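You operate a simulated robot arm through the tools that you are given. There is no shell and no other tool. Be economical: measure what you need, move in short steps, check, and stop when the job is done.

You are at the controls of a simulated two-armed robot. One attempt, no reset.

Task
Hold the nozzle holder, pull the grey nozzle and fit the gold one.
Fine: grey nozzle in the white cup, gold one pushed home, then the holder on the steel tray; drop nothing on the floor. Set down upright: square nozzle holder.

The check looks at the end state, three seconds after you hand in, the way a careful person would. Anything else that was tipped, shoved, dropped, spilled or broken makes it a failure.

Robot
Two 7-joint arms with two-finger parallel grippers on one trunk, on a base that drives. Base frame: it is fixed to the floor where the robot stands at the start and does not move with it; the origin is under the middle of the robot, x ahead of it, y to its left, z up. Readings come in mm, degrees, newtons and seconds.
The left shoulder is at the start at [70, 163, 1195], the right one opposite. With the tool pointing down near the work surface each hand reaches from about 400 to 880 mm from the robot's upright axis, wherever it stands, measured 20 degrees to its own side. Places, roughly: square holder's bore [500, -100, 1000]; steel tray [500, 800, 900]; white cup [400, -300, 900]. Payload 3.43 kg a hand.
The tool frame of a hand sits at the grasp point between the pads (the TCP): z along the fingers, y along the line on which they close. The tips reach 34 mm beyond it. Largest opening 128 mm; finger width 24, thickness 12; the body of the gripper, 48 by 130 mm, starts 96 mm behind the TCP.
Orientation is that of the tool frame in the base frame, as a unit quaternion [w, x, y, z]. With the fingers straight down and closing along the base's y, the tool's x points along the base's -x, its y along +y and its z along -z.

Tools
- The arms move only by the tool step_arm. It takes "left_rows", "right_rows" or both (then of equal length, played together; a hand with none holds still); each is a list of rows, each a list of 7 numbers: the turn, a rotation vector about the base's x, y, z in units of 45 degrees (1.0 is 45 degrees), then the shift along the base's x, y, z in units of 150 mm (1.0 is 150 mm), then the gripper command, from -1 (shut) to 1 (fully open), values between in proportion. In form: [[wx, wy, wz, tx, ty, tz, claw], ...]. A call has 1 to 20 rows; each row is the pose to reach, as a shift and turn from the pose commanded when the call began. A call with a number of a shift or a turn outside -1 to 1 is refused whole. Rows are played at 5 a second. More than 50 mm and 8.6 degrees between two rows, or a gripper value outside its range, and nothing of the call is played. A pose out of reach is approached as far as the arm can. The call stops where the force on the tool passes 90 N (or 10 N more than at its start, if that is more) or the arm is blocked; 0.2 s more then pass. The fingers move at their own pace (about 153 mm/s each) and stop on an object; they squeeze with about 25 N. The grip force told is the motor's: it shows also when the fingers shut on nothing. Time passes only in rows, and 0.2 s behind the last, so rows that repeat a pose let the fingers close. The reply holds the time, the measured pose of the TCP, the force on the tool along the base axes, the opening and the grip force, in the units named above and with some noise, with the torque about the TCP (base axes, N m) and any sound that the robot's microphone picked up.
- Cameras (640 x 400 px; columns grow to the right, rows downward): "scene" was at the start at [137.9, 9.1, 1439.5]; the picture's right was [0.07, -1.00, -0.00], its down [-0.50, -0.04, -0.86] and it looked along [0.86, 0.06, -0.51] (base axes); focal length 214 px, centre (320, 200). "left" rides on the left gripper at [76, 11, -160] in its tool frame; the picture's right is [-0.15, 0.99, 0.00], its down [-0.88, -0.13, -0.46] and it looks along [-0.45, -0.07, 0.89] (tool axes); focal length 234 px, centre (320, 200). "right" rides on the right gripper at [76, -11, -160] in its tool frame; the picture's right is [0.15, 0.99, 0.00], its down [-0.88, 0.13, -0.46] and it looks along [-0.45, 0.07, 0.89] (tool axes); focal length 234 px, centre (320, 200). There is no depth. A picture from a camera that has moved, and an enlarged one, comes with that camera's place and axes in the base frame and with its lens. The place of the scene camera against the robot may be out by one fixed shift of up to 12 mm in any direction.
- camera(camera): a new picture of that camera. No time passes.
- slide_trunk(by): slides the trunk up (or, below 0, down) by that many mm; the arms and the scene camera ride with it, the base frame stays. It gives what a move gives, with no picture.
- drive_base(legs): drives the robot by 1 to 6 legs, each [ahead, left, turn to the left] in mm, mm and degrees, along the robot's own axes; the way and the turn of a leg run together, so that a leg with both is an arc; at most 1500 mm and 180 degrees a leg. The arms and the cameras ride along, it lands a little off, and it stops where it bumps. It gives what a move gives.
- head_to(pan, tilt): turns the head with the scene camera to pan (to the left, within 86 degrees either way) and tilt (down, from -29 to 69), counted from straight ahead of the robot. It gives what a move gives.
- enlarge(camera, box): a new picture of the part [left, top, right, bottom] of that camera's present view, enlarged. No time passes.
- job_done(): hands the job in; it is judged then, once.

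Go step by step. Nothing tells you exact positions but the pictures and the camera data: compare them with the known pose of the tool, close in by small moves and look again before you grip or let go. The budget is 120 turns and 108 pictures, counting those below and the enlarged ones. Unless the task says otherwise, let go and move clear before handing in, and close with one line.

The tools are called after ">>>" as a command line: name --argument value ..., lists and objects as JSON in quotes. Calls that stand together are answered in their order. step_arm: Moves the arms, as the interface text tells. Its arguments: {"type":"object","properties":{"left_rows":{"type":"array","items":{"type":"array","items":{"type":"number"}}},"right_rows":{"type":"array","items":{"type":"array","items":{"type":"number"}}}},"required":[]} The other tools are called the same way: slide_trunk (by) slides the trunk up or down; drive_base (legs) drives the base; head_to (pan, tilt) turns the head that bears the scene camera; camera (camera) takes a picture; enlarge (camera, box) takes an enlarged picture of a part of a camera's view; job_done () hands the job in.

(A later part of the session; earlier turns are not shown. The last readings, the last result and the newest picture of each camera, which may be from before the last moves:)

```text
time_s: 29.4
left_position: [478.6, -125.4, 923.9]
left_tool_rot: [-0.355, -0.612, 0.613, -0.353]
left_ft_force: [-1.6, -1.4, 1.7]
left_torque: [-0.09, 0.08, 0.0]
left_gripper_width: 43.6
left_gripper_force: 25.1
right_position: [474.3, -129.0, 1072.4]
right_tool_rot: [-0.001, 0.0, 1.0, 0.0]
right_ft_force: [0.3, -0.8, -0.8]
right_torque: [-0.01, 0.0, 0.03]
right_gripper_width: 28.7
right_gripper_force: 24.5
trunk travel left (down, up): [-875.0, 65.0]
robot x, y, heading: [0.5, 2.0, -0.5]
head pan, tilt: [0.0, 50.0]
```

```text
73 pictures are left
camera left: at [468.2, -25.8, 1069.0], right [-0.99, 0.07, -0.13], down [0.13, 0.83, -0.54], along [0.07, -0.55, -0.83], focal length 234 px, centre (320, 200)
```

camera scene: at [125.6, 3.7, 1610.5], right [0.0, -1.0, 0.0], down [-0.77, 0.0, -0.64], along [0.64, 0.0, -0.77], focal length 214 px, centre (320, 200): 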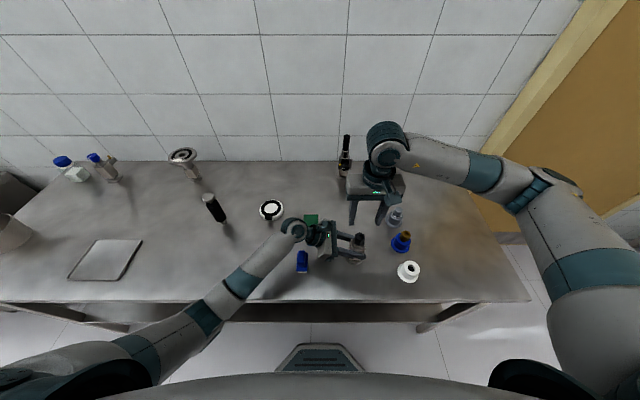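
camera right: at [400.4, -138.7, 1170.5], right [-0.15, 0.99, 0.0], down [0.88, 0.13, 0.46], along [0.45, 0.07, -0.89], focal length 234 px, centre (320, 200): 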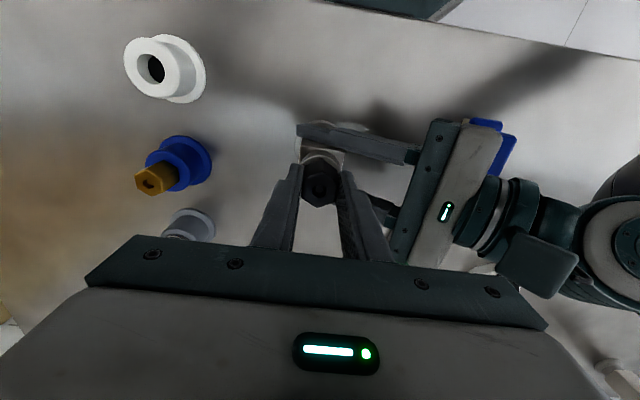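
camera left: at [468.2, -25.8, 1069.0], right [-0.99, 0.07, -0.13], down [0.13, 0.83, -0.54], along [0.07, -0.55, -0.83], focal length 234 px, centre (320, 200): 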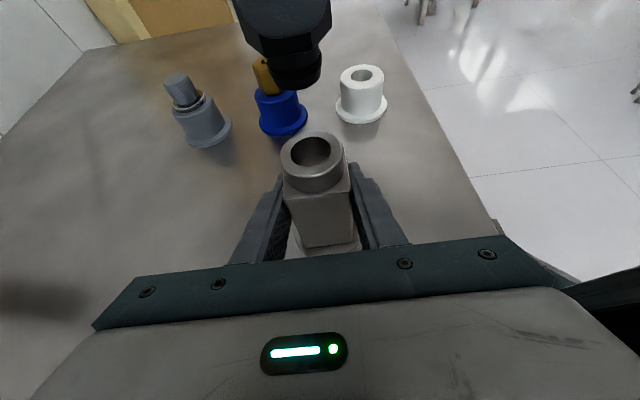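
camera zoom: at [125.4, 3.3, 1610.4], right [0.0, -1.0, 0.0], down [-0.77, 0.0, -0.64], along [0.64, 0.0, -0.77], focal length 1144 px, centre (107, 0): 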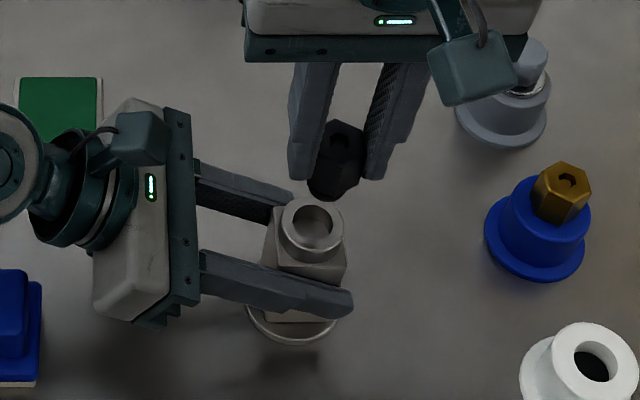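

The nozzle is out and its round spigot is visible; the holder stayed put. Next I move the right hand near the cup, at x offset +40 so the cup stays visible.

>>> step_arm --right_rows '[[0, 0, 0, 0, -0.2, 0.1, -1], [0, 0, 0, -0.03, -0.45, 0.1, -1], [0, 0, 0, -0.06, -0.7, 0.1, -1], [0, 0, 0, -0.1, -0.95, 0.05, -1], [0, 0, 0, -0.1, -1, 0, -1], [0, 0, 0, -0.1, -1, 0, -1]]'

>>> step_arm --right_rows '[[0, 0, 0, -0.05, -0.16, -0.1, -1], [0, 0, 0, -0.05, -0.16, -0.15, -1]]'

>>> camera --camera "right"

>>> enlarge --camera "right" --box '[270, 60, 370, 220]'

>>> enlarge --camera "scene" --box '[340, 200, 440, 290]'

>>> camera --camera "left"

```text
time_s: 30.8
left_position: [478.6, -125.3, 923.6]
left_tool_rot: [-0.355, -0.612, 0.612, -0.354]
left_ft_force: [-0.1, 1.3, 1.4]
left_torque: [-0.06, 0.05, -0.05]
left_gripper_width: 43.9
left_gripper_force: 24.7
right_position: [459.1, -278.1, 1073.5]
right_tool_rot: [0.0, 0.0, 1.0, 0.0]
right_ft_force: [0.8, -0.1, -0.9]
right_torque: [-0.01, -0.02, 0.0]
right_gripper_width: 28.6
right_gripper_force: 24.7
trunk travel left (down, up): [-875.0, 65.0]
robot x, y, heading: [1.3, 3.1, 0.0]
head pan, tilt: [0.0, 50.0]
```

```text
time_s: 31.4
left_position: [478.8, -124.4, 924.7]
left_tool_rot: [-0.354, -0.612, 0.613, -0.353]
left_ft_force: [-0.4, -2.2, 3.0]
left_torque: [0.01, -0.01, -0.02]
left_gripper_width: 43.7
left_gripper_force: 25.1
right_position: [452.8, -302.5, 1050.0]
right_tool_rot: [-0.001, 0.001, 1.0, 0.0]
right_ft_force: [0.7, 0.3, -1.2]
right_torque: [-0.06, 0.04, 0.01]
right_gripper_width: 28.6
right_gripper_force: 25.4
trunk travel left (down, up): [-875.0, 65.0]
robot x, y, heading: [2.4, 2.5, 0.2]
head pan, tilt: [0.0, 50.0]
```

```text
72 pictures are left
camera right: at [376.5, -313.0, 1208.3], right [-0.15, 0.99, 0.0], down [0.88, 0.13, 0.45], along [0.45, 0.07, -0.89], focal length 234 px, centre (320, 200)
```

right: 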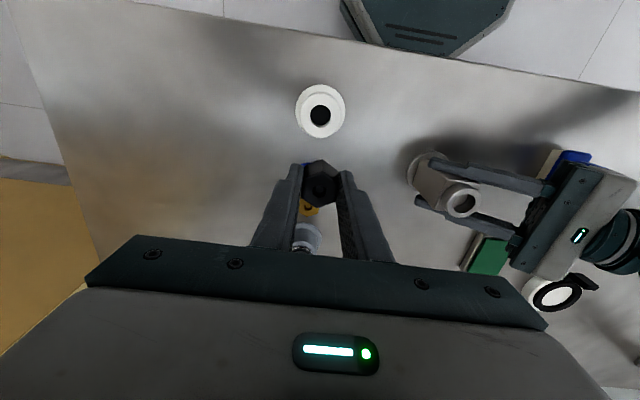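

```text
2.50 times, centred on (320, 140) of right
camera zoom: at [376.5, -313.0, 1208.3], right [-0.15, 0.99, 0.0], down [0.88, 0.13, 0.45], along [0.45, 0.07, -0.89], focal length 585 px, centre (320, 350)
```

zoom: 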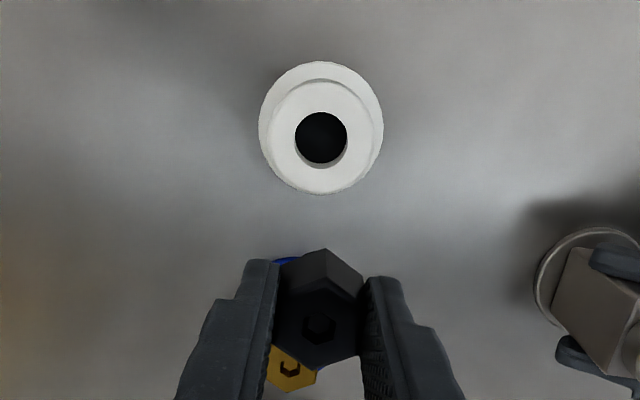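

```text
4.44 times, centred on (390, 245) of scene
camera zoom: at [126.2, 4.1, 1610.4], right [0.0, -1.0, 0.0], down [-0.77, 0.0, -0.64], along [0.64, 0.0, -0.77], focal length 953 px, centre (9, 0)
```

zoom: 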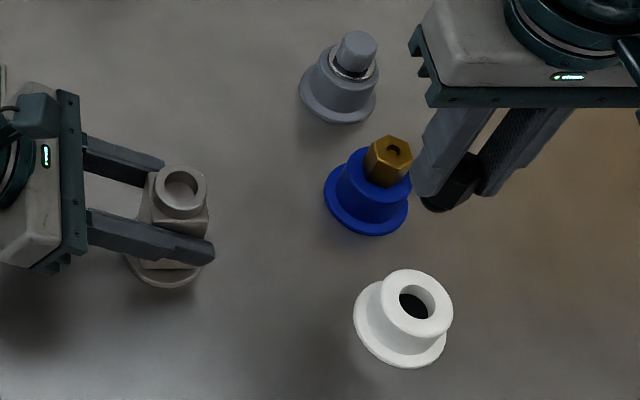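

```text
69 pictures are left
camera left: at [468.5, -25.4, 1068.9], right [-0.99, 0.07, -0.13], down [0.13, 0.83, -0.54], along [0.07, -0.55, -0.83], focal length 234 px, centre (320, 200)
```

left: 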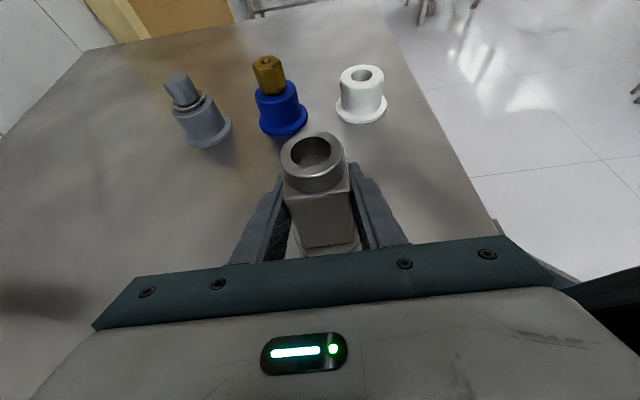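

By the right camera the cup hole is 38.6 mm nearer and 5.4 mm to the right of the nozzle, with its rim at about z 905. I'll move over it and down to z 980, then check.

>>> step_arm --right_rows '[[0, 0, 0, -0.13, -0.02, -0.1, -1], [0, 0, 0, -0.257, -0.036, -0.25, -1], [0, 0, 0, -0.257, -0.036, -0.4, -1], [0, 0, 0, -0.257, -0.036, -0.467, -1], [0, 0, 0, -0.257, -0.036, -0.467, -1]]'

>>> enlarge --camera "right" --box '[240, 100, 400, 200]'

>>> enlarge --camera "scene" --box '[360, 220, 440, 290]'

>>> enlarge --camera "left" --box '[320, 30, 400, 130]'

```text
time_s: 32.6
left_position: [479.3, -125.0, 924.4]
left_tool_rot: [-0.355, -0.612, 0.612, -0.354]
left_ft_force: [0.3, 1.4, 1.3]
left_torque: [0.06, 0.03, 0.0]
left_gripper_width: 43.8
left_gripper_force: 25.0
right_position: [413.0, -307.8, 979.6]
right_tool_rot: [0.0, 0.0, 1.0, 0.0]
right_ft_force: [-0.2, -0.4, -0.4]
right_torque: [-0.01, 0.02, -0.01]
right_gripper_width: 28.6
right_gripper_force: 25.3
trunk travel left (down, up): [-875.0, 65.0]
robot x, y, heading: [1.6, 3.1, -0.0]
head pan, tilt: [0.0, 50.0]
```

```text
4.00 times, centred on (320, 150) of right
camera zoom: at [337.4, -318.8, 1137.4], right [-0.15, 0.99, 0.0], down [0.88, 0.13, 0.46], along [0.45, 0.07, -0.89], focal length 937 px, centre (320, 400)
```

zoom: 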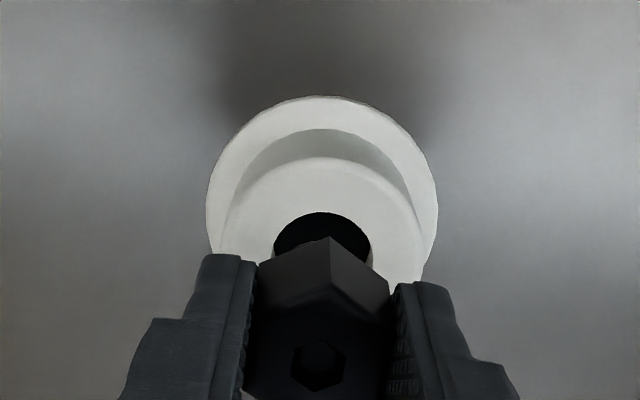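

```text
5.71 times, centred on (400, 255) of scene
camera zoom: at [125.6, 3.6, 1610.5], right [0.0, -1.0, 0.0], down [-0.77, 0.0, -0.64], along [0.64, 0.0, -0.77], focal length 1226 px, centre (-137, -114)
```

zoom: 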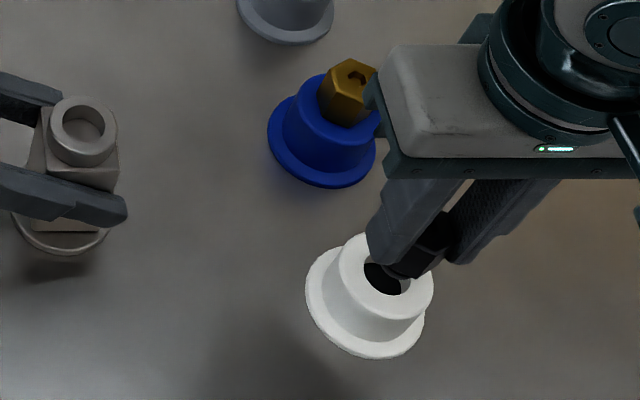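

```text
4.00 times, centred on (360, 80) of left
camera zoom: at [468.4, -25.5, 1069.0], right [-0.99, 0.07, -0.13], down [0.13, 0.83, -0.54], along [0.07, -0.55, -0.83], focal length 937 px, centre (160, 680)
```

zoom: 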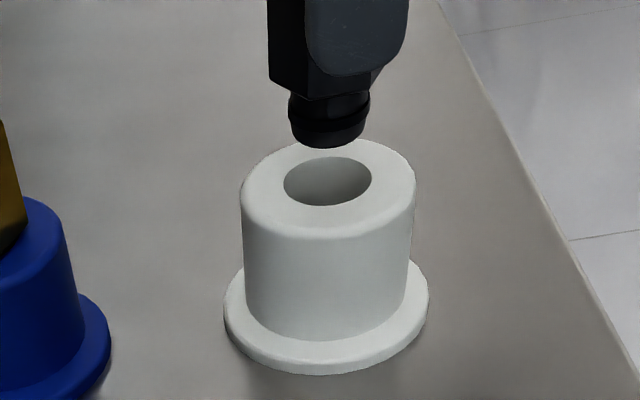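

The left view shows the spigot (bottom at about z 920) right over the cup hole. I'll go down 18 mm and look again.

>>> step_arm --right_rows '[[0, 0, 0, 0, 0, -0.06, -1], [0, 0, 0, 0, 0, -0.11, -1], [0, 0, 0, 0, 0, -0.11, -1]]'

>>> enlarge --camera "scene" --box '[380, 240, 430, 285]'

>>> enlarge --camera "left" --box '[320, 30, 400, 130]'

```text
time_s: 33.4
left_position: [477.9, -124.8, 925.3]
left_tool_rot: [-0.355, -0.612, 0.612, -0.354]
left_ft_force: [-0.7, -0.3, 0.5]
left_torque: [0.06, 0.02, 0.03]
left_gripper_width: 44.2
left_gripper_force: 25.0
right_position: [413.3, -306.2, 963.2]
right_tool_rot: [0.0, -0.001, 1.0, 0.001]
right_ft_force: [-2.5, 6.0, -0.2]
right_torque: [0.2, 0.08, 0.01]
right_gripper_width: 28.6
right_gripper_force: 25.3
trunk travel left (down, up): [-875.0, 65.0]
robot x, y, heading: [2.2, -0.2, -0.1]
head pan, tilt: [0.0, 50.0]
```

```text
8.89 times, centred on (405, 262) of scene
camera zoom: at [125.1, 4.3, 1610.5], right [0.0, -1.0, 0.0], down [-0.77, 0.0, -0.64], along [0.64, 0.0, -0.77], focal length 1906 px, centre (-436, -356)
```

zoom: 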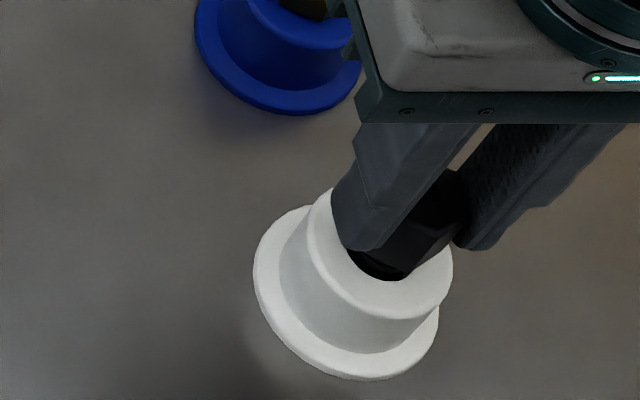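

```text
4.00 times, centred on (360, 80) of left
camera zoom: at [467.8, -25.1, 1068.9], right [-0.99, 0.07, -0.13], down [0.13, 0.83, -0.54], along [0.07, -0.55, -0.83], focal length 937 px, centre (160, 680)
```

zoom: 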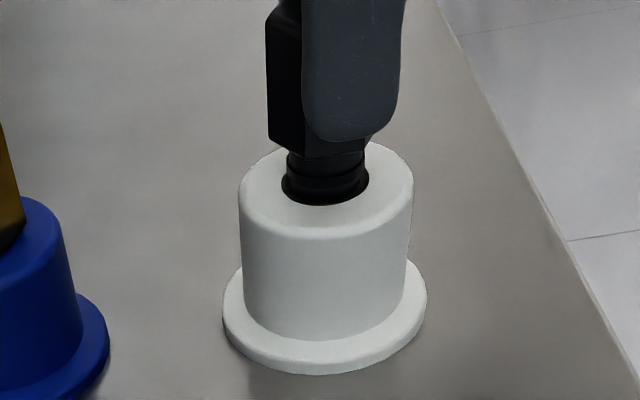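

The spigot is entering, with a 6 N side force toward +y. I'll ease +2 mm in y and lower until seated.

>>> step_arm --right_rows '[[0, 0, 0, -0.005, 0.013, 0, -1], [0, 0, 0, -0.005, 0.013, -0.03, -1], [0, 0, 0, -0.005, 0.013, -0.06, -1], [0, 0, 0, -0.005, 0.013, -0.09, -1]]'

>>> enlarge --camera "left" --box '[320, 30, 400, 130]'

```text
time_s: 34.4
left_position: [477.8, -126.1, 924.5]
left_tool_rot: [-0.354, -0.612, 0.612, -0.354]
left_ft_force: [-0.3, 0.6, -0.3]
left_torque: [0.06, -0.02, -0.03]
left_gripper_width: 43.9
left_gripper_force: 24.5
right_position: [413.5, -306.6, 950.3]
right_tool_rot: [-0.001, 0.001, 1.0, 0.001]
right_ft_force: [-5.4, -5.5, 4.1]
right_torque: [-0.25, 0.26, 0.01]
right_gripper_width: 28.7
right_gripper_force: 24.6
trunk travel left (down, up): [-875.0, 65.0]
robot x, y, heading: [-0.2, 1.6, -0.2]
head pan, tilt: [0.0, 50.0]
```

```text
4.00 times, centred on (360, 80) of left
camera zoom: at [467.5, -26.4, 1069.1], right [-0.99, 0.07, -0.13], down [0.13, 0.83, -0.54], along [0.07, -0.55, -0.84], focal length 937 px, centre (160, 680)
```

zoom: 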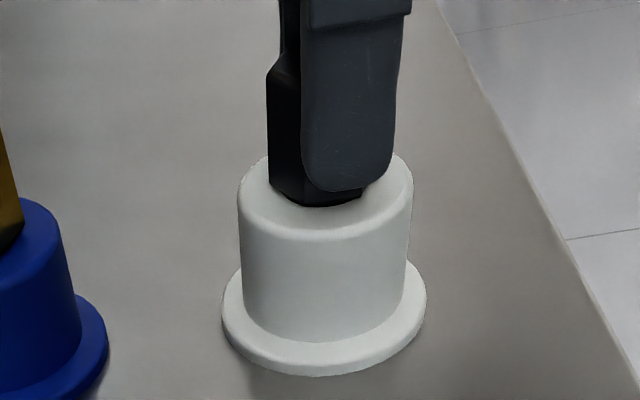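

Nearly seated. A bit more down with a slight side correction.

>>> step_arm --right_rows '[[0, 0, 0, -0.007, -0.007, 0, -1], [0, 0, 0, -0.007, -0.007, -0.02, -1], [0, 0, 0, -0.007, -0.007, -0.04, -1]]'

>>> enlarge --camera "left" --box '[320, 30, 400, 130]'

```text
time_s: 35.2
left_position: [480.0, -124.7, 924.0]
left_tool_rot: [-0.354, -0.612, 0.613, -0.354]
left_ft_force: [0.6, 0.3, -0.1]
left_torque: [0.01, 0.03, -0.02]
left_gripper_width: 43.8
left_gripper_force: 25.2
right_position: [412.9, -306.8, 943.9]
right_tool_rot: [0.001, 0.0, 1.0, 0.0]
right_ft_force: [0.7, -4.2, 15.0]
right_torque: [-0.12, -0.11, -0.05]
right_gripper_width: 28.8
right_gripper_force: 25.0
trunk travel left (down, up): [-875.0, 65.0]
robot x, y, heading: [0.7, -0.3, 0.2]
head pan, tilt: [0.0, 50.0]
```

```text
4.00 times, centred on (360, 80) of left
camera zoom: at [467.9, -25.5, 1069.0], right [-0.99, 0.07, -0.13], down [0.13, 0.83, -0.54], along [0.07, -0.55, -0.83], focal length 937 px, centre (160, 680)
```

zoom: 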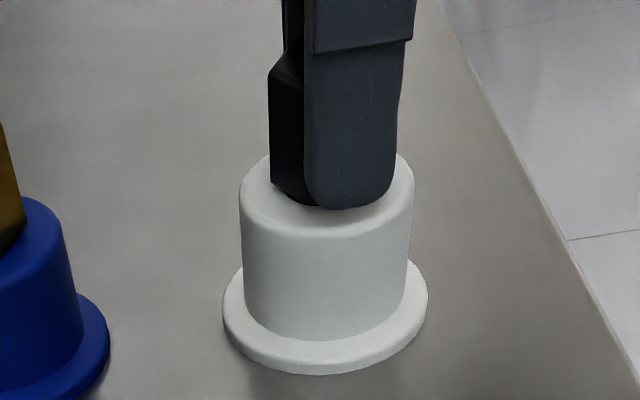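

Contact at 15 N: seated. I'll open and rise straight up.

>>> step_arm --right_rows '[[0, 0, 0, 0, 0, 0.01, -0.4], [0, 0, 0, 0, 0, 0.01, -0.1], [0, 0, 0, 0, 0, 0.01, -0.1], [0, 0, 0, 0, 0, 0.2, -0.1], [0, 0, 0, 0, 0, 0.5, -0.1], [0, 0, 0, 0, 0, 0.8, -0.1], [0, 0, 0, 0, 0, 0.8, 0]]'

>>> camera --camera "right"

>>> enlarge --camera "left" --box '[160, 30, 400, 210]'

```text
time_s: 36.8
left_position: [477.7, -125.6, 923.8]
left_tool_rot: [-0.355, -0.611, 0.613, -0.353]
left_ft_force: [-0.4, 1.3, -0.5]
left_torque: [-0.01, 0.03, -0.04]
left_gripper_width: 43.7
left_gripper_force: 25.7
right_position: [412.4, -308.7, 1065.0]
right_tool_rot: [0.0, -0.001, 1.0, 0.0]
right_ft_force: [1.0, -0.3, -0.3]
right_torque: [0.01, -0.01, -0.03]
right_gripper_width: 63.8
right_gripper_force: 0.0
trunk travel left (down, up): [-875.0, 65.0]
robot x, y, heading: [-2.9, -0.9, 0.1]
head pan, tilt: [0.0, 50.0]
```

```text
61 pictures are left
camera right: at [336.0, -320.7, 1223.3], right [-0.15, 0.99, 0.0], down [0.88, 0.13, 0.46], along [0.45, 0.07, -0.89], focal length 234 px, centre (320, 200)
```

right: 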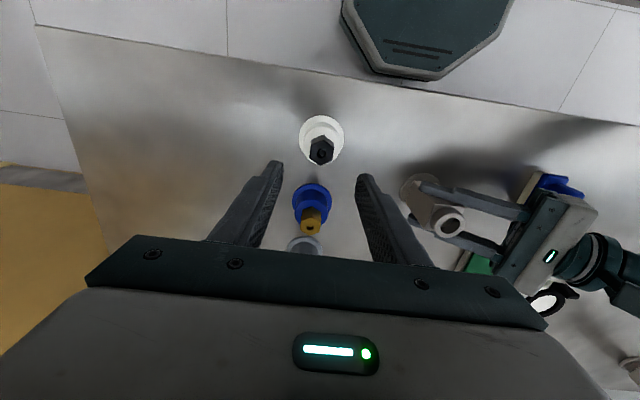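

```text
2.22 times, centred on (280, 120) of left
camera zoom: at [468.3, -25.6, 1069.0], right [-0.99, 0.07, -0.13], down [0.13, 0.83, -0.54], along [0.07, -0.55, -0.83], focal length 520 px, centre (409, 378)
```

zoom: 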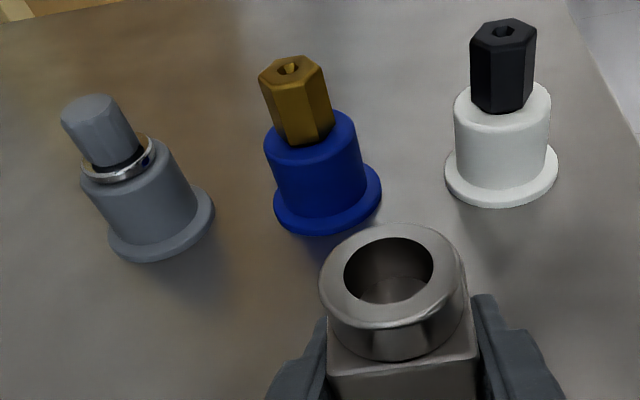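

The grey nozzle is seated in the cup. Next I move the right hand over the gold one.

>>> step_arm --right_rows '[[0, 0, 0, 0.2, 0, 0, 0], [0, 0, 0, 0.45, 0.01, 0, 0], [0, 0, 0, 0.69, 0.01, 0, 0], [0, 0, 0, 0.69, 0.01, 0, 0]]'

>>> camera --camera "right"

>>> enlarge --camera "right" --box '[280, 120, 360, 180]'

```text
time_s: 37.8
left_position: [478.2, -125.4, 924.1]
left_tool_rot: [-0.354, -0.612, 0.612, -0.354]
left_ft_force: [1.0, -0.1, -0.2]
left_torque: [-0.08, 0.0, 0.04]
left_gripper_width: 43.6
left_gripper_force: 24.7
right_position: [515.4, -307.4, 1065.3]
right_tool_rot: [0.0, 0.0, 1.0, 0.0]
right_ft_force: [-0.9, -0.9, 0.2]
right_torque: [0.0, 0.0, 0.02]
right_gripper_width: 64.1
right_gripper_force: 0.1
trunk travel left (down, up): [-875.0, 65.0]
robot x, y, heading: [-2.1, -1.1, -0.3]
head pan, tilt: [0.0, 50.0]
```

```text
59 pictures are left
camera right: at [439.9, -318.2, 1223.2], right [-0.15, 0.99, 0.0], down [0.88, 0.13, 0.46], along [0.45, 0.07, -0.89], focal length 234 px, centre (320, 200)
```

right: 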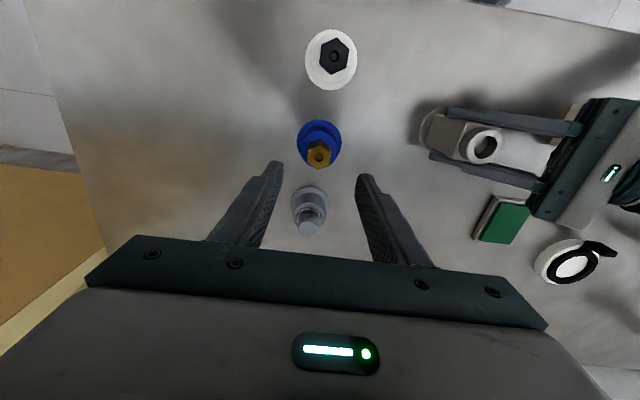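

```text
6.67 times, centred on (320, 150) of right
camera zoom: at [439.9, -318.2, 1223.2], right [-0.15, 0.99, 0.0], down [0.88, 0.13, 0.46], along [0.45, 0.07, -0.89], focal length 1561 px, centre (320, 533)
```

zoom: 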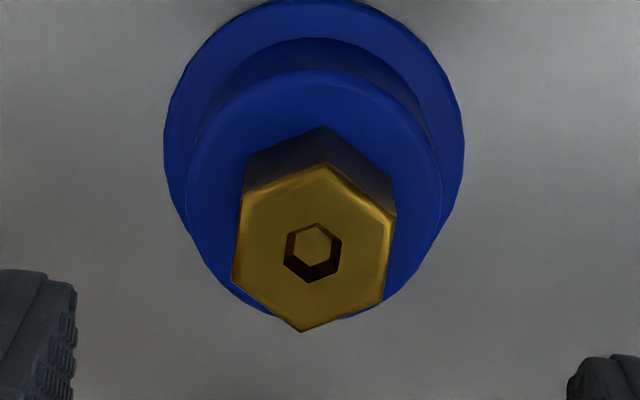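

The gold nozzle is about 10 mm farther than the TCP, with flats facing ±y. I'll descend to z about 985 and verify.

>>> step_arm --right_rows '[[0, 0, 0, 0.055, 0.004, -0.15, 0], [0, 0, 0, 0.055, 0.004, -0.35, 0], [0, 0, 0, 0.055, 0.004, -0.53, 0], [0, 0, 0, 0.055, 0.004, -0.53, 0]]'

>>> enlarge --camera "right" --box '[240, 120, 400, 220]'

>>> enlarge --camera "left" --box '[200, 30, 340, 150]'

```text
time_s: 38.8
left_position: [478.5, -125.3, 925.2]
left_tool_rot: [-0.355, -0.612, 0.613, -0.353]
left_ft_force: [0.5, 0.5, 0.0]
left_torque: [-0.04, 0.04, -0.01]
left_gripper_width: 43.9
left_gripper_force: 24.8
right_position: [524.1, -305.0, 982.5]
right_tool_rot: [0.0, 0.0, 1.0, 0.0]
right_ft_force: [0.1, 0.6, 0.0]
right_torque: [0.03, 0.01, -0.02]
right_gripper_width: 64.1
right_gripper_force: 0.1
trunk travel left (down, up): [-875.0, 65.0]
robot x, y, heading: [-1.5, -0.2, 0.1]
head pan, tilt: [0.0, 50.0]
```

```text
4.00 times, centred on (320, 170) of right
camera zoom: at [448.7, -317.3, 1141.3], right [-0.15, 0.99, 0.0], down [0.88, 0.13, 0.46], along [0.45, 0.07, -0.89], focal length 937 px, centre (320, 320)
```

zoom: 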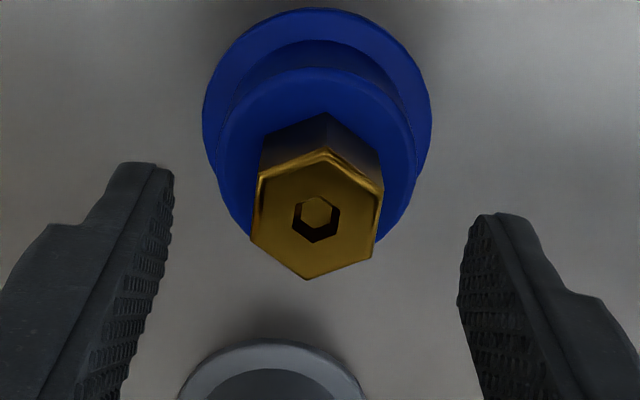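

```text
3.33 times, centred on (270, 90) of left
camera zoom: at [468.3, -25.6, 1069.0], right [-0.99, 0.07, -0.13], down [0.13, 0.83, -0.54], along [0.07, -0.55, -0.83], focal length 781 px, centre (487, 567)
```

zoom: 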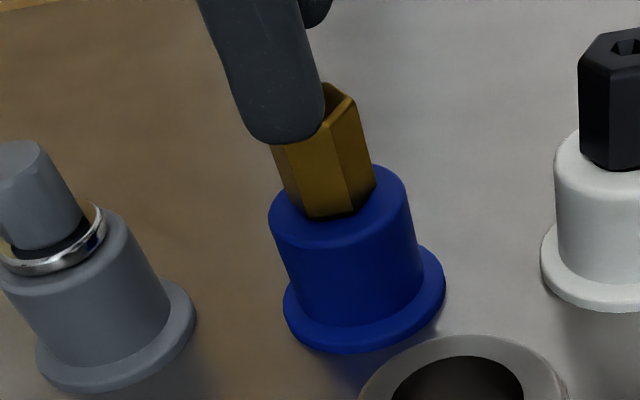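

Both cameras agree: gold at about (526,-306.5), hex bottom about z 906. I'll lower to z about 946 and close.

>>> step_arm --right_rows '[[0, 0, 0, 0.01, -0.003, -0.12, 0], [0, 0, 0, 0.01, -0.003, -0.235, 0], [0, 0, 0, 0.01, -0.003, -0.235, -0.35], [0, 0, 0, 0.01, -0.003, -0.235, -0.5], [0, 0, 0, 0.01, -0.003, -0.235, -1], [0, 0, 0, 0.01, -0.003, -0.235, -1]]'

>>> enlarge --camera "right" --box '[240, 120, 400, 220]'

>>> enlarge --camera "left" --box '[200, 30, 340, 150]'

```text
time_s: 40.2
left_position: [479.4, -126.5, 924.2]
left_tool_rot: [0.354, 0.612, -0.612, 0.354]
left_ft_force: [0.2, 2.2, 1.9]
left_torque: [-0.03, 0.04, -0.01]
left_gripper_width: 43.5
left_gripper_force: 24.8
right_position: [525.3, -305.8, 949.0]
right_tool_rot: [0.0, 0.0, 1.0, 0.0]
right_ft_force: [-1.0, -6.6, 2.0]
right_torque: [-0.22, 0.09, -0.53]
right_gripper_width: 28.7
right_gripper_force: 25.0
trunk travel left (down, up): [-875.0, 65.0]
robot x, y, heading: [0.9, -3.3, -0.1]
head pan, tilt: [0.0, 50.0]
```

```text
4.00 times, centred on (320, 170) of right
camera zoom: at [449.1, -317.6, 1106.6], right [-0.15, 0.99, 0.0], down [0.88, 0.13, 0.46], along [0.45, 0.07, -0.89], focal length 937 px, centre (320, 320)
```

zoom: 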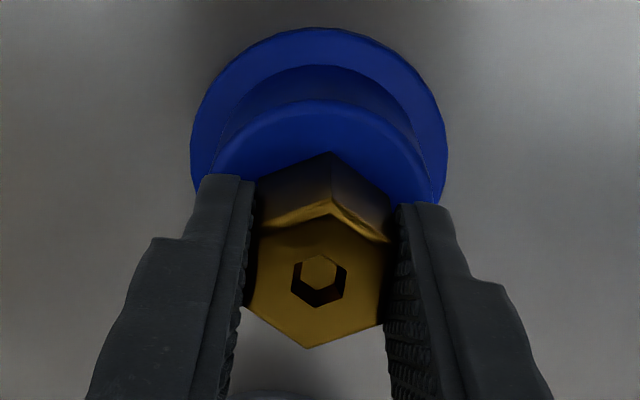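

```text
3.33 times, centred on (270, 90) of left
camera zoom: at [468.3, -26.3, 1069.0], right [-0.99, 0.07, -0.13], down [0.13, 0.83, -0.54], along [0.07, -0.55, -0.83], focal length 781 px, centre (487, 567)
```

zoom: 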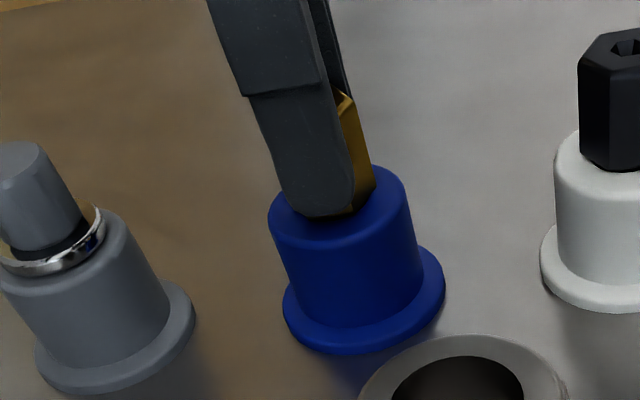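

Gold is gripped. I'll lift slowly and check that the blue stand stays on the table.

>>> step_arm --right_rows '[[0, 0, 0, 0, 0, 0.03, -1], [0, 0, 0, 0, 0, 0.08, -1], [0, 0, 0, 0, 0, 0.13, -1], [0, 0, 0, 0, 0, 0.2, -1], [0, 0, 0, 0, 0, 0.27, -1]]'

>>> enlarge --camera "left" --box '[200, 30, 340, 150]'

```text
time_s: 41.4
left_position: [479.9, -124.0, 925.0]
left_tool_rot: [-0.354, -0.612, 0.612, -0.353]
left_ft_force: [-0.7, -0.2, 1.2]
left_torque: [-0.04, 0.01, 0.04]
left_gripper_width: 43.5
left_gripper_force: 25.0
right_position: [525.8, -305.8, 989.2]
right_tool_rot: [0.0, 0.0, 1.0, 0.001]
right_ft_force: [0.2, -0.1, -0.3]
right_torque: [-0.02, 0.01, 0.03]
right_gripper_width: 28.6
right_gripper_force: 25.3
trunk travel left (down, up): [-875.0, 65.0]
robot x, y, heading: [-2.1, 0.9, -0.0]
head pan, tilt: [0.0, 50.0]
```

```text
3.33 times, centred on (270, 90) of left
camera zoom: at [468.1, -25.4, 1069.0], right [-0.99, 0.07, -0.13], down [0.13, 0.83, -0.54], along [0.07, -0.55, -0.83], focal length 781 px, centre (487, 567)
```

zoom: 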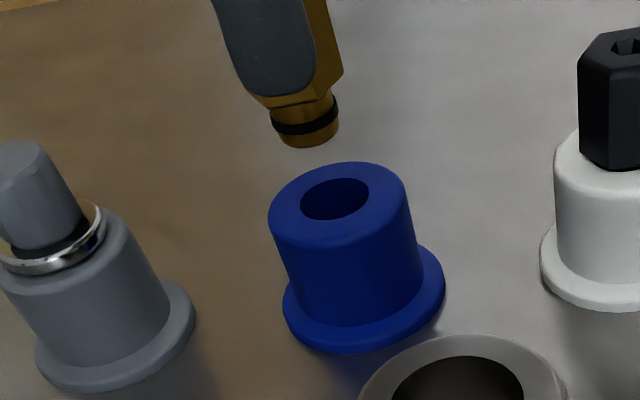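

The gold nozzle is out and the stand is undisturbed. I'll carry it over the bore and hover.

>>> step_arm --right_rows '[[0, 0, 0, 0, 0, 0.3, -1], [0, 0, 0, -0.05, 0.1, 0.6, -1], [0, 0, 0, -0.1, 0.3, 0.75, -1], [0, 0, 0, -0.2, 0.55, 0.75, -1], [0, 0, 0, -0.3, 0.8, 0.75, -1], [0, 0, 0, -0.333, 1, 0.75, -1], [0, 0, 0, -0.333, 1, 0.75, -1]]'

>>> step_arm --right_rows '[[0, 0, 0, 0, 0.1, 0, -1], [0, 0, 0, 0, 0.19, -0.1, -1], [0, 0, 0, 0, 0.19, -0.26, -1], [0, 0, 0, 0, 0.19, -0.26, -1]]'

>>> enlarge --camera "left" --box '[240, 60, 400, 220]'

>>> enlarge --camera "scene" --box '[330, 200, 390, 260]'

>>> enlarge --camera "right" --box '[270, 110, 370, 210]'

```text
time_s: 43.0
left_position: [478.7, -125.9, 923.4]
left_tool_rot: [-0.354, -0.612, 0.612, -0.354]
left_ft_force: [0.4, 0.5, 1.3]
left_torque: [-0.06, 0.06, 0.02]
left_gripper_width: 44.0
left_gripper_force: 25.0
right_position: [474.3, -153.5, 1101.2]
right_tool_rot: [0.0, 0.0, 1.0, 0.0]
right_ft_force: [0.1, -0.2, -0.8]
right_torque: [0.01, 0.0, -0.05]
right_gripper_width: 28.6
right_gripper_force: 25.3
trunk travel left (down, up): [-875.0, 65.0]
robot x, y, heading: [3.8, -0.4, -0.0]
head pan, tilt: [0.0, 50.0]
```

```text
time_s: 44.0
left_position: [478.8, -125.9, 923.6]
left_tool_rot: [-0.354, -0.612, 0.612, -0.353]
left_ft_force: [-0.1, 0.0, 1.2]
left_torque: [-0.03, 0.01, -0.02]
left_gripper_width: 43.4
left_gripper_force: 24.9
right_position: [475.7, -124.4, 1062.5]
right_tool_rot: [0.0, 0.0, 1.0, 0.0]
right_ft_force: [1.2, 0.2, -0.4]
right_torque: [0.01, -0.02, 0.01]
right_gripper_width: 28.6
right_gripper_force: 25.0
trunk travel left (down, up): [-875.0, 65.0]
robot x, y, heading: [-0.0, 0.1, -0.1]
head pan, tilt: [0.0, 50.0]
```

```text
2.50 times, centred on (320, 140) of left
camera zoom: at [468.3, -25.6, 1068.9], right [-0.99, 0.07, -0.13], down [0.13, 0.83, -0.54], along [0.07, -0.55, -0.83], focal length 585 px, centre (320, 350)
```

zoom: 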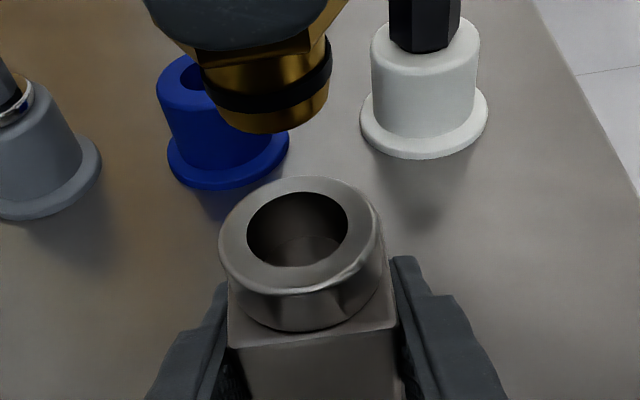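

```text
6.67 times, centred on (360, 230) of scene
camera zoom: at [125.6, 3.5, 1610.5], right [0.0, -1.0, 0.0], down [-0.77, 0.0, -0.64], along [0.64, 0.0, -0.77], focal length 1430 px, centre (53, 0)
```

zoom: 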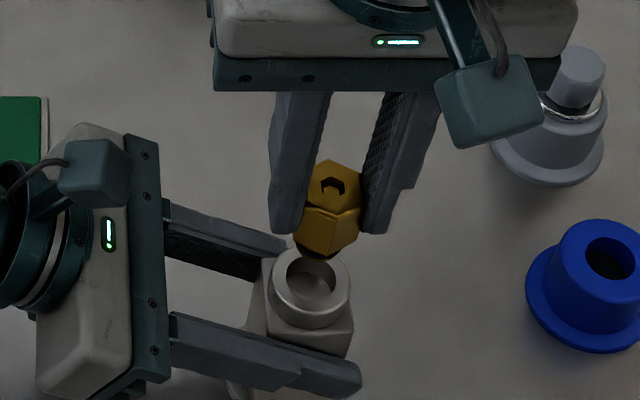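

```text
4.00 times, centred on (320, 160) of right
camera zoom: at [400.5, -136.5, 1219.9], right [-0.15, 0.99, 0.0], down [0.88, 0.13, 0.46], along [0.45, 0.07, -0.89], focal length 937 px, centre (320, 360)
```

zoom: 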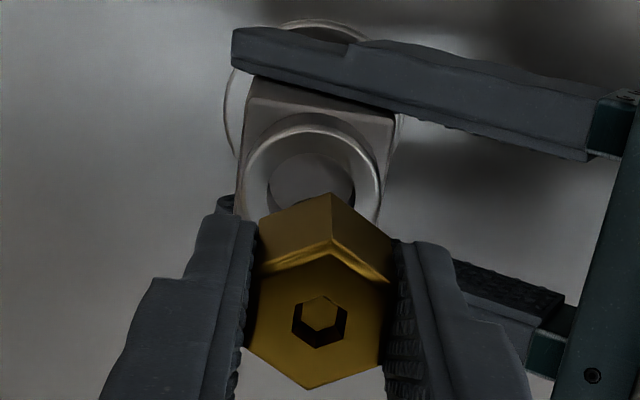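

By the left camera the spigot and bore agree in x (about 478.5), and by the scene camera in y. I'll lower to just above the bore and look closely again.

>>> step_arm --right_rows '[[0, 0, 0, 0, 0, -0.06, -1], [0, 0, 0, 0, 0, -0.12, -1], [0, 0, 0, 0, 0, -0.12, -1]]'

>>> enlarge --camera "left" --box '[260, 90, 380, 190]'

>>> enlarge --camera "scene" --box '[340, 215, 380, 255]'

```text
time_s: 44.8
left_position: [479.0, -125.8, 924.4]
left_tool_rot: [-0.354, -0.612, 0.612, -0.354]
left_ft_force: [-0.3, -0.2, 1.2]
left_torque: [0.0, 0.02, 0.01]
left_gripper_width: 43.8
left_gripper_force: 24.8
right_position: [476.8, -126.0, 1043.9]
right_tool_rot: [-0.001, -0.001, 1.0, -0.001]
right_ft_force: [-0.2, 0.8, -0.8]
right_torque: [0.01, 0.01, 0.02]
right_gripper_width: 28.6
right_gripper_force: 25.2
trunk travel left (down, up): [-875.0, 65.0]
robot x, y, heading: [1.3, 2.6, 0.2]
head pan, tilt: [0.0, 50.0]
```

```text
4.00 times, centred on (320, 140) of left
camera zoom: at [468.3, -25.6, 1068.9], right [-0.99, 0.07, -0.13], down [0.13, 0.83, -0.54], along [0.07, -0.55, -0.83], focal length 937 px, centre (320, 440)
```

zoom: 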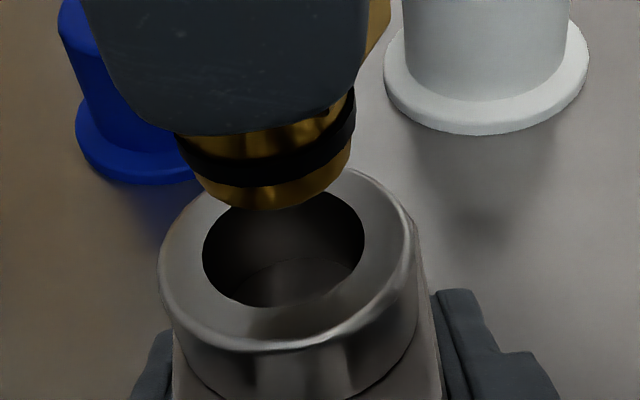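

```text
10.00 times, centred on (360, 235) of scene
camera zoom: at [125.6, 3.5, 1610.5], right [0.0, -1.0, 0.0], down [-0.77, 0.0, -0.64], along [0.64, 0.0, -0.77], focal length 2145 px, centre (-80, -150)
```

zoom: 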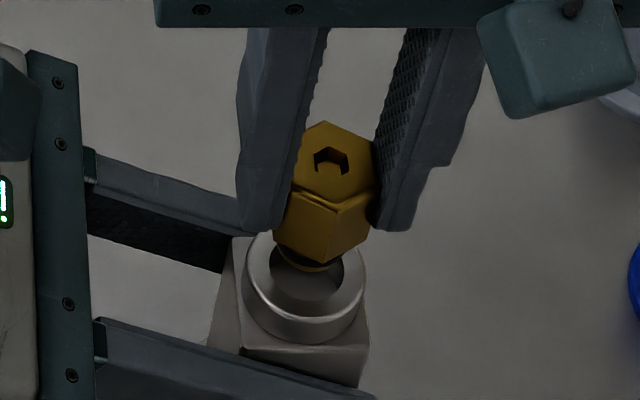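

The estimates agree within about 1–2 mm, with a small +x correction suggested. I'll shift +1 mm in x and lower slowly until the spigot touches.

>>> step_arm --right_rows '[[0, 0, 0, 0.007, 0, 0, -1], [0, 0, 0, 0.007, 0, -0.03, -1], [0, 0, 0, 0.007, 0, -0.06, -1], [0, 0, 0, 0.007, 0, -0.07, -1]]'

>>> enlarge --camera "left" --box '[260, 90, 380, 190]'

>>> enlarge --camera "scene" --box '[340, 215, 380, 255]'

```text
time_s: 45.8
left_position: [478.5, -124.3, 923.3]
left_tool_rot: [-0.355, -0.612, 0.612, -0.354]
left_ft_force: [-0.4, 1.1, 1.5]
left_torque: [-0.02, 0.0, 0.0]
left_gripper_width: 43.9
left_gripper_force: 25.0
right_position: [476.0, -125.0, 1033.4]
right_tool_rot: [0.0, 0.0, 1.0, 0.001]
right_ft_force: [0.3, -0.8, -0.2]
right_torque: [0.01, -0.01, -0.02]
right_gripper_width: 28.6
right_gripper_force: 25.1
trunk travel left (down, up): [-875.0, 65.0]
robot x, y, heading: [-0.3, 2.2, -0.1]
head pan, tilt: [0.0, 50.0]
```

```text
4.00 times, centred on (320, 140) of left
camera zoom: at [468.3, -25.6, 1068.9], right [-0.99, 0.07, -0.13], down [0.13, 0.83, -0.54], along [0.07, -0.55, -0.83], focal length 937 px, centre (320, 440)
```

zoom: 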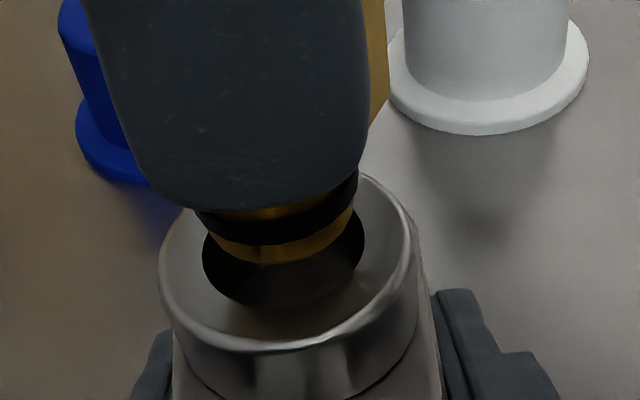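

```text
10.00 times, centred on (360, 235) of scene
camera zoom: at [125.5, 3.5, 1610.5], right [0.0, -1.0, 0.0], down [-0.77, 0.0, -0.64], along [0.64, 0.0, -0.77], focal length 2145 px, centre (-80, -150)
```

zoom: 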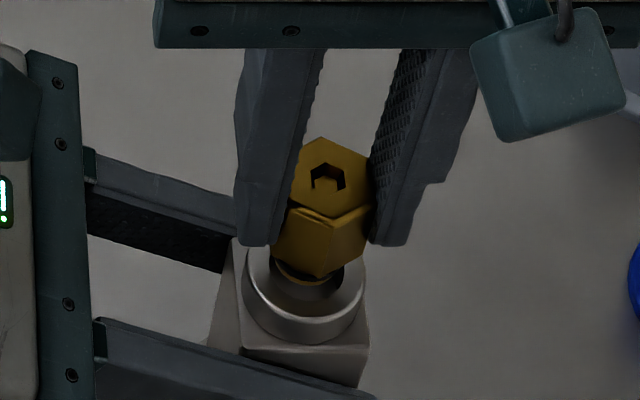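

Still no contact and close to centred. I'll shift +0.7 mm x and +1 mm y, and lower 6 mm more.

>>> step_arm --right_rows '[[0, 0, 0, 0.005, 0.007, 0, -1], [0, 0, 0, 0.005, 0.007, -0.02, -1], [0, 0, 0, 0.005, 0.007, -0.04, -1], [0, 0, 0, 0.005, 0.007, -0.04, -1]]'

>>> enlarge --camera "left" --box '[260, 90, 380, 190]'

>>> enlarge --camera "scene" --box '[340, 215, 380, 255]'

```text
time_s: 46.8
left_position: [478.0, -124.2, 923.8]
left_tool_rot: [0.353, 0.613, -0.612, 0.355]
left_ft_force: [-0.4, 8.6, 2.7]
left_torque: [-0.4, 0.08, 0.47]
left_gripper_width: 44.0
left_gripper_force: 24.2
right_position: [477.6, -125.3, 1028.5]
right_tool_rot: [0.0, 0.0, 1.0, 0.0]
right_ft_force: [-1.8, -7.8, 0.6]
right_torque: [-0.32, 0.02, -0.5]
right_gripper_width: 28.8
right_gripper_force: 25.4
trunk travel left (down, up): [-875.0, 65.0]
robot x, y, heading: [-2.1, -0.6, 0.1]
head pan, tilt: [0.0, 50.0]
```

```text
4.00 times, centred on (320, 140) of left
camera zoom: at [468.6, -25.2, 1069.0], right [-0.99, 0.07, -0.13], down [0.13, 0.83, -0.54], along [0.07, -0.55, -0.83], focal length 937 px, centre (320, 440)
```

zoom: 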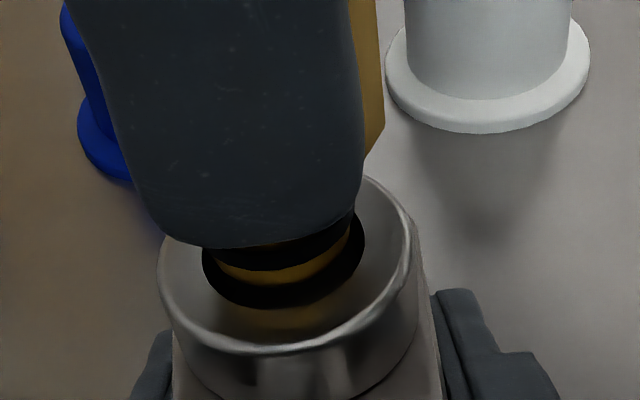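

```text
10.00 times, centred on (360, 235) of scene
camera zoom: at [125.4, 3.4, 1610.5], right [0.0, -1.0, 0.0], down [-0.77, 0.0, -0.64], along [0.64, 0.0, -0.77], focal length 2145 px, centre (-80, -150)
```

zoom: 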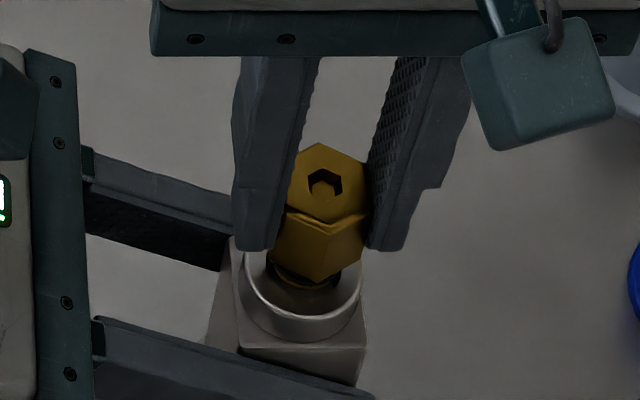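

The spigot touches the bore wall on the +y side. I'll take back 1.2 mm in y and watch the force before pressing.

>>> step_arm --right_rows '[[0, 0, 0, 0.0, -0.008, 0, -1], [0, 0, 0, 0.0, -0.008, 0, -1]]'

```text
time_s: 47.4
left_position: [478.7, -125.9, 923.9]
left_tool_rot: [-0.354, -0.612, 0.612, -0.354]
left_ft_force: [1.9, 8.3, 3.0]
left_torque: [-0.12, 0.01, 0.45]
left_gripper_width: 44.2
left_gripper_force: 25.4
right_position: [479.0, -125.9, 1028.1]
right_tool_rot: [0.001, 0.0, 1.0, 0.001]
right_ft_force: [0.2, -7.9, 0.3]
right_torque: [-0.28, -0.03, -0.48]
right_gripper_width: 28.7
right_gripper_force: 25.3
trunk travel left (down, up): [-875.0, 65.0]
robot x, y, heading: [-4.5, -3.7, 0.1]
head pan, tilt: [0.0, 50.0]
```

The load hasn't changed: a 0.5 N m twist with the side force. I'll comply in yaw by about -2° and in y by -1 mm, then read again.

>>> step_arm --right_rows '[[0, 0, -0.02, 0.0, -0.004, 0, -1], [0, 0, -0.045, 0.0, -0.008, 0, -1], [0, 0, -0.045, 0.0, -0.008, 0, -1]]'

>>> camera --camera "scene"

>>> camera --camera "right"

```text
time_s: 48.2
left_position: [479.2, -126.4, 924.7]
left_tool_rot: [-0.355, -0.612, 0.612, -0.354]
left_ft_force: [1.3, 2.8, 2.5]
left_torque: [0.35, -0.1, 0.46]
left_gripper_width: 44.0
left_gripper_force: 24.7
right_position: [477.9, -126.5, 1026.2]
right_tool_rot: [0.0, 0.017, 1.0, 0.001]
right_ft_force: [0.2, -0.2, -0.8]
right_torque: [-0.11, 0.05, -0.48]
right_gripper_width: 28.6
right_gripper_force: 24.6
trunk travel left (down, up): [-875.0, 65.0]
robot x, y, heading: [0.3, -2.5, 0.1]
head pan, tilt: [0.0, 50.0]
```

```text
43 pictures are left
camera scene: at [125.6, 3.7, 1610.5], right [0.0, -1.0, 0.0], down [-0.77, 0.0, -0.64], along [0.64, 0.0, -0.77], focal length 214 px, centre (320, 200)
```

scene: 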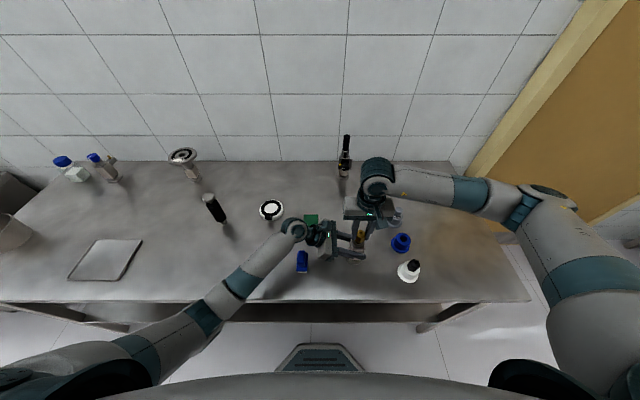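

```text
42 pictures are left
camera right: at [401.7, -135.4, 1186.2], right [-0.11, 0.99, 0.0], down [0.88, 0.1, 0.46], along [0.45, 0.05, -0.89], focal length 234 px, centre (320, 200)
```

right: 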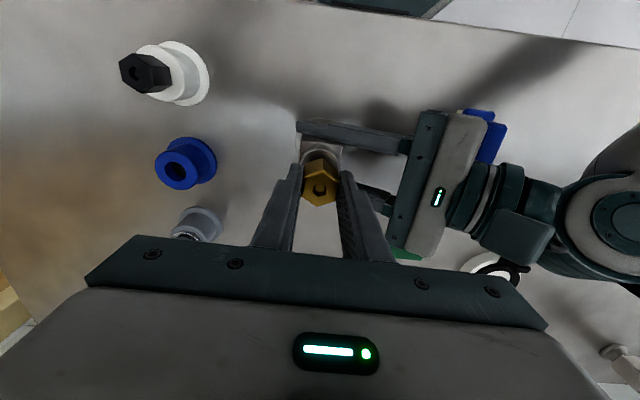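

The side force is gone. I'll press down slowly toward the seated height of z about 1016.

>>> step_arm --right_rows '[[0, 0, 0, 0, 0, -0.013, -1], [0, 0, 0, 0, 0, -0.027, -1], [0, 0, 0, 0, 0, -0.04, -1], [0, 0, 0, 0, 0, -0.05, -1]]'

>>> enlarge --camera "left" --box '[260, 90, 380, 190]'

>>> enlarge --camera "scene" --box '[340, 215, 380, 255]'

```text
time_s: 49.2
left_position: [478.7, -125.7, 923.7]
left_tool_rot: [-0.355, -0.612, 0.612, -0.354]
left_ft_force: [0.4, -5.7, 1.1]
left_torque: [0.58, -0.17, 0.48]
left_gripper_width: 43.6
left_gripper_force: 25.5
right_position: [479.0, -126.2, 1020.6]
right_tool_rot: [0.0, 0.017, 1.0, 0.001]
right_ft_force: [-0.2, 6.3, 0.1]
right_torque: [0.12, -0.12, -0.44]
right_gripper_width: 28.9
right_gripper_force: 25.0
trunk travel left (down, up): [-875.0, 65.0]
robot x, y, heading: [-1.4, -0.6, -0.0]
head pan, tilt: [0.0, 50.0]
```

```text
4.00 times, centred on (320, 140) of left
camera zoom: at [468.1, -25.9, 1068.9], right [-0.99, 0.07, -0.13], down [0.13, 0.83, -0.54], along [0.07, -0.55, -0.83], focal length 937 px, centre (320, 440)
```

zoom: 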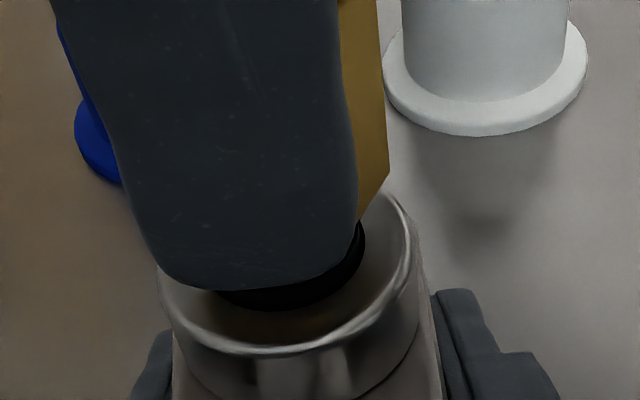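

```text
10.00 times, centred on (360, 235) of scene
camera zoom: at [125.6, 3.5, 1610.4], right [0.0, -1.0, 0.0], down [-0.77, 0.0, -0.64], along [0.64, 0.0, -0.77], focal length 2145 px, centre (-80, -150)
```

zoom: 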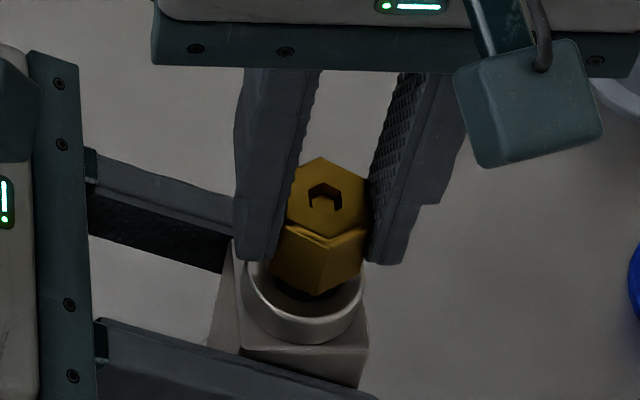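

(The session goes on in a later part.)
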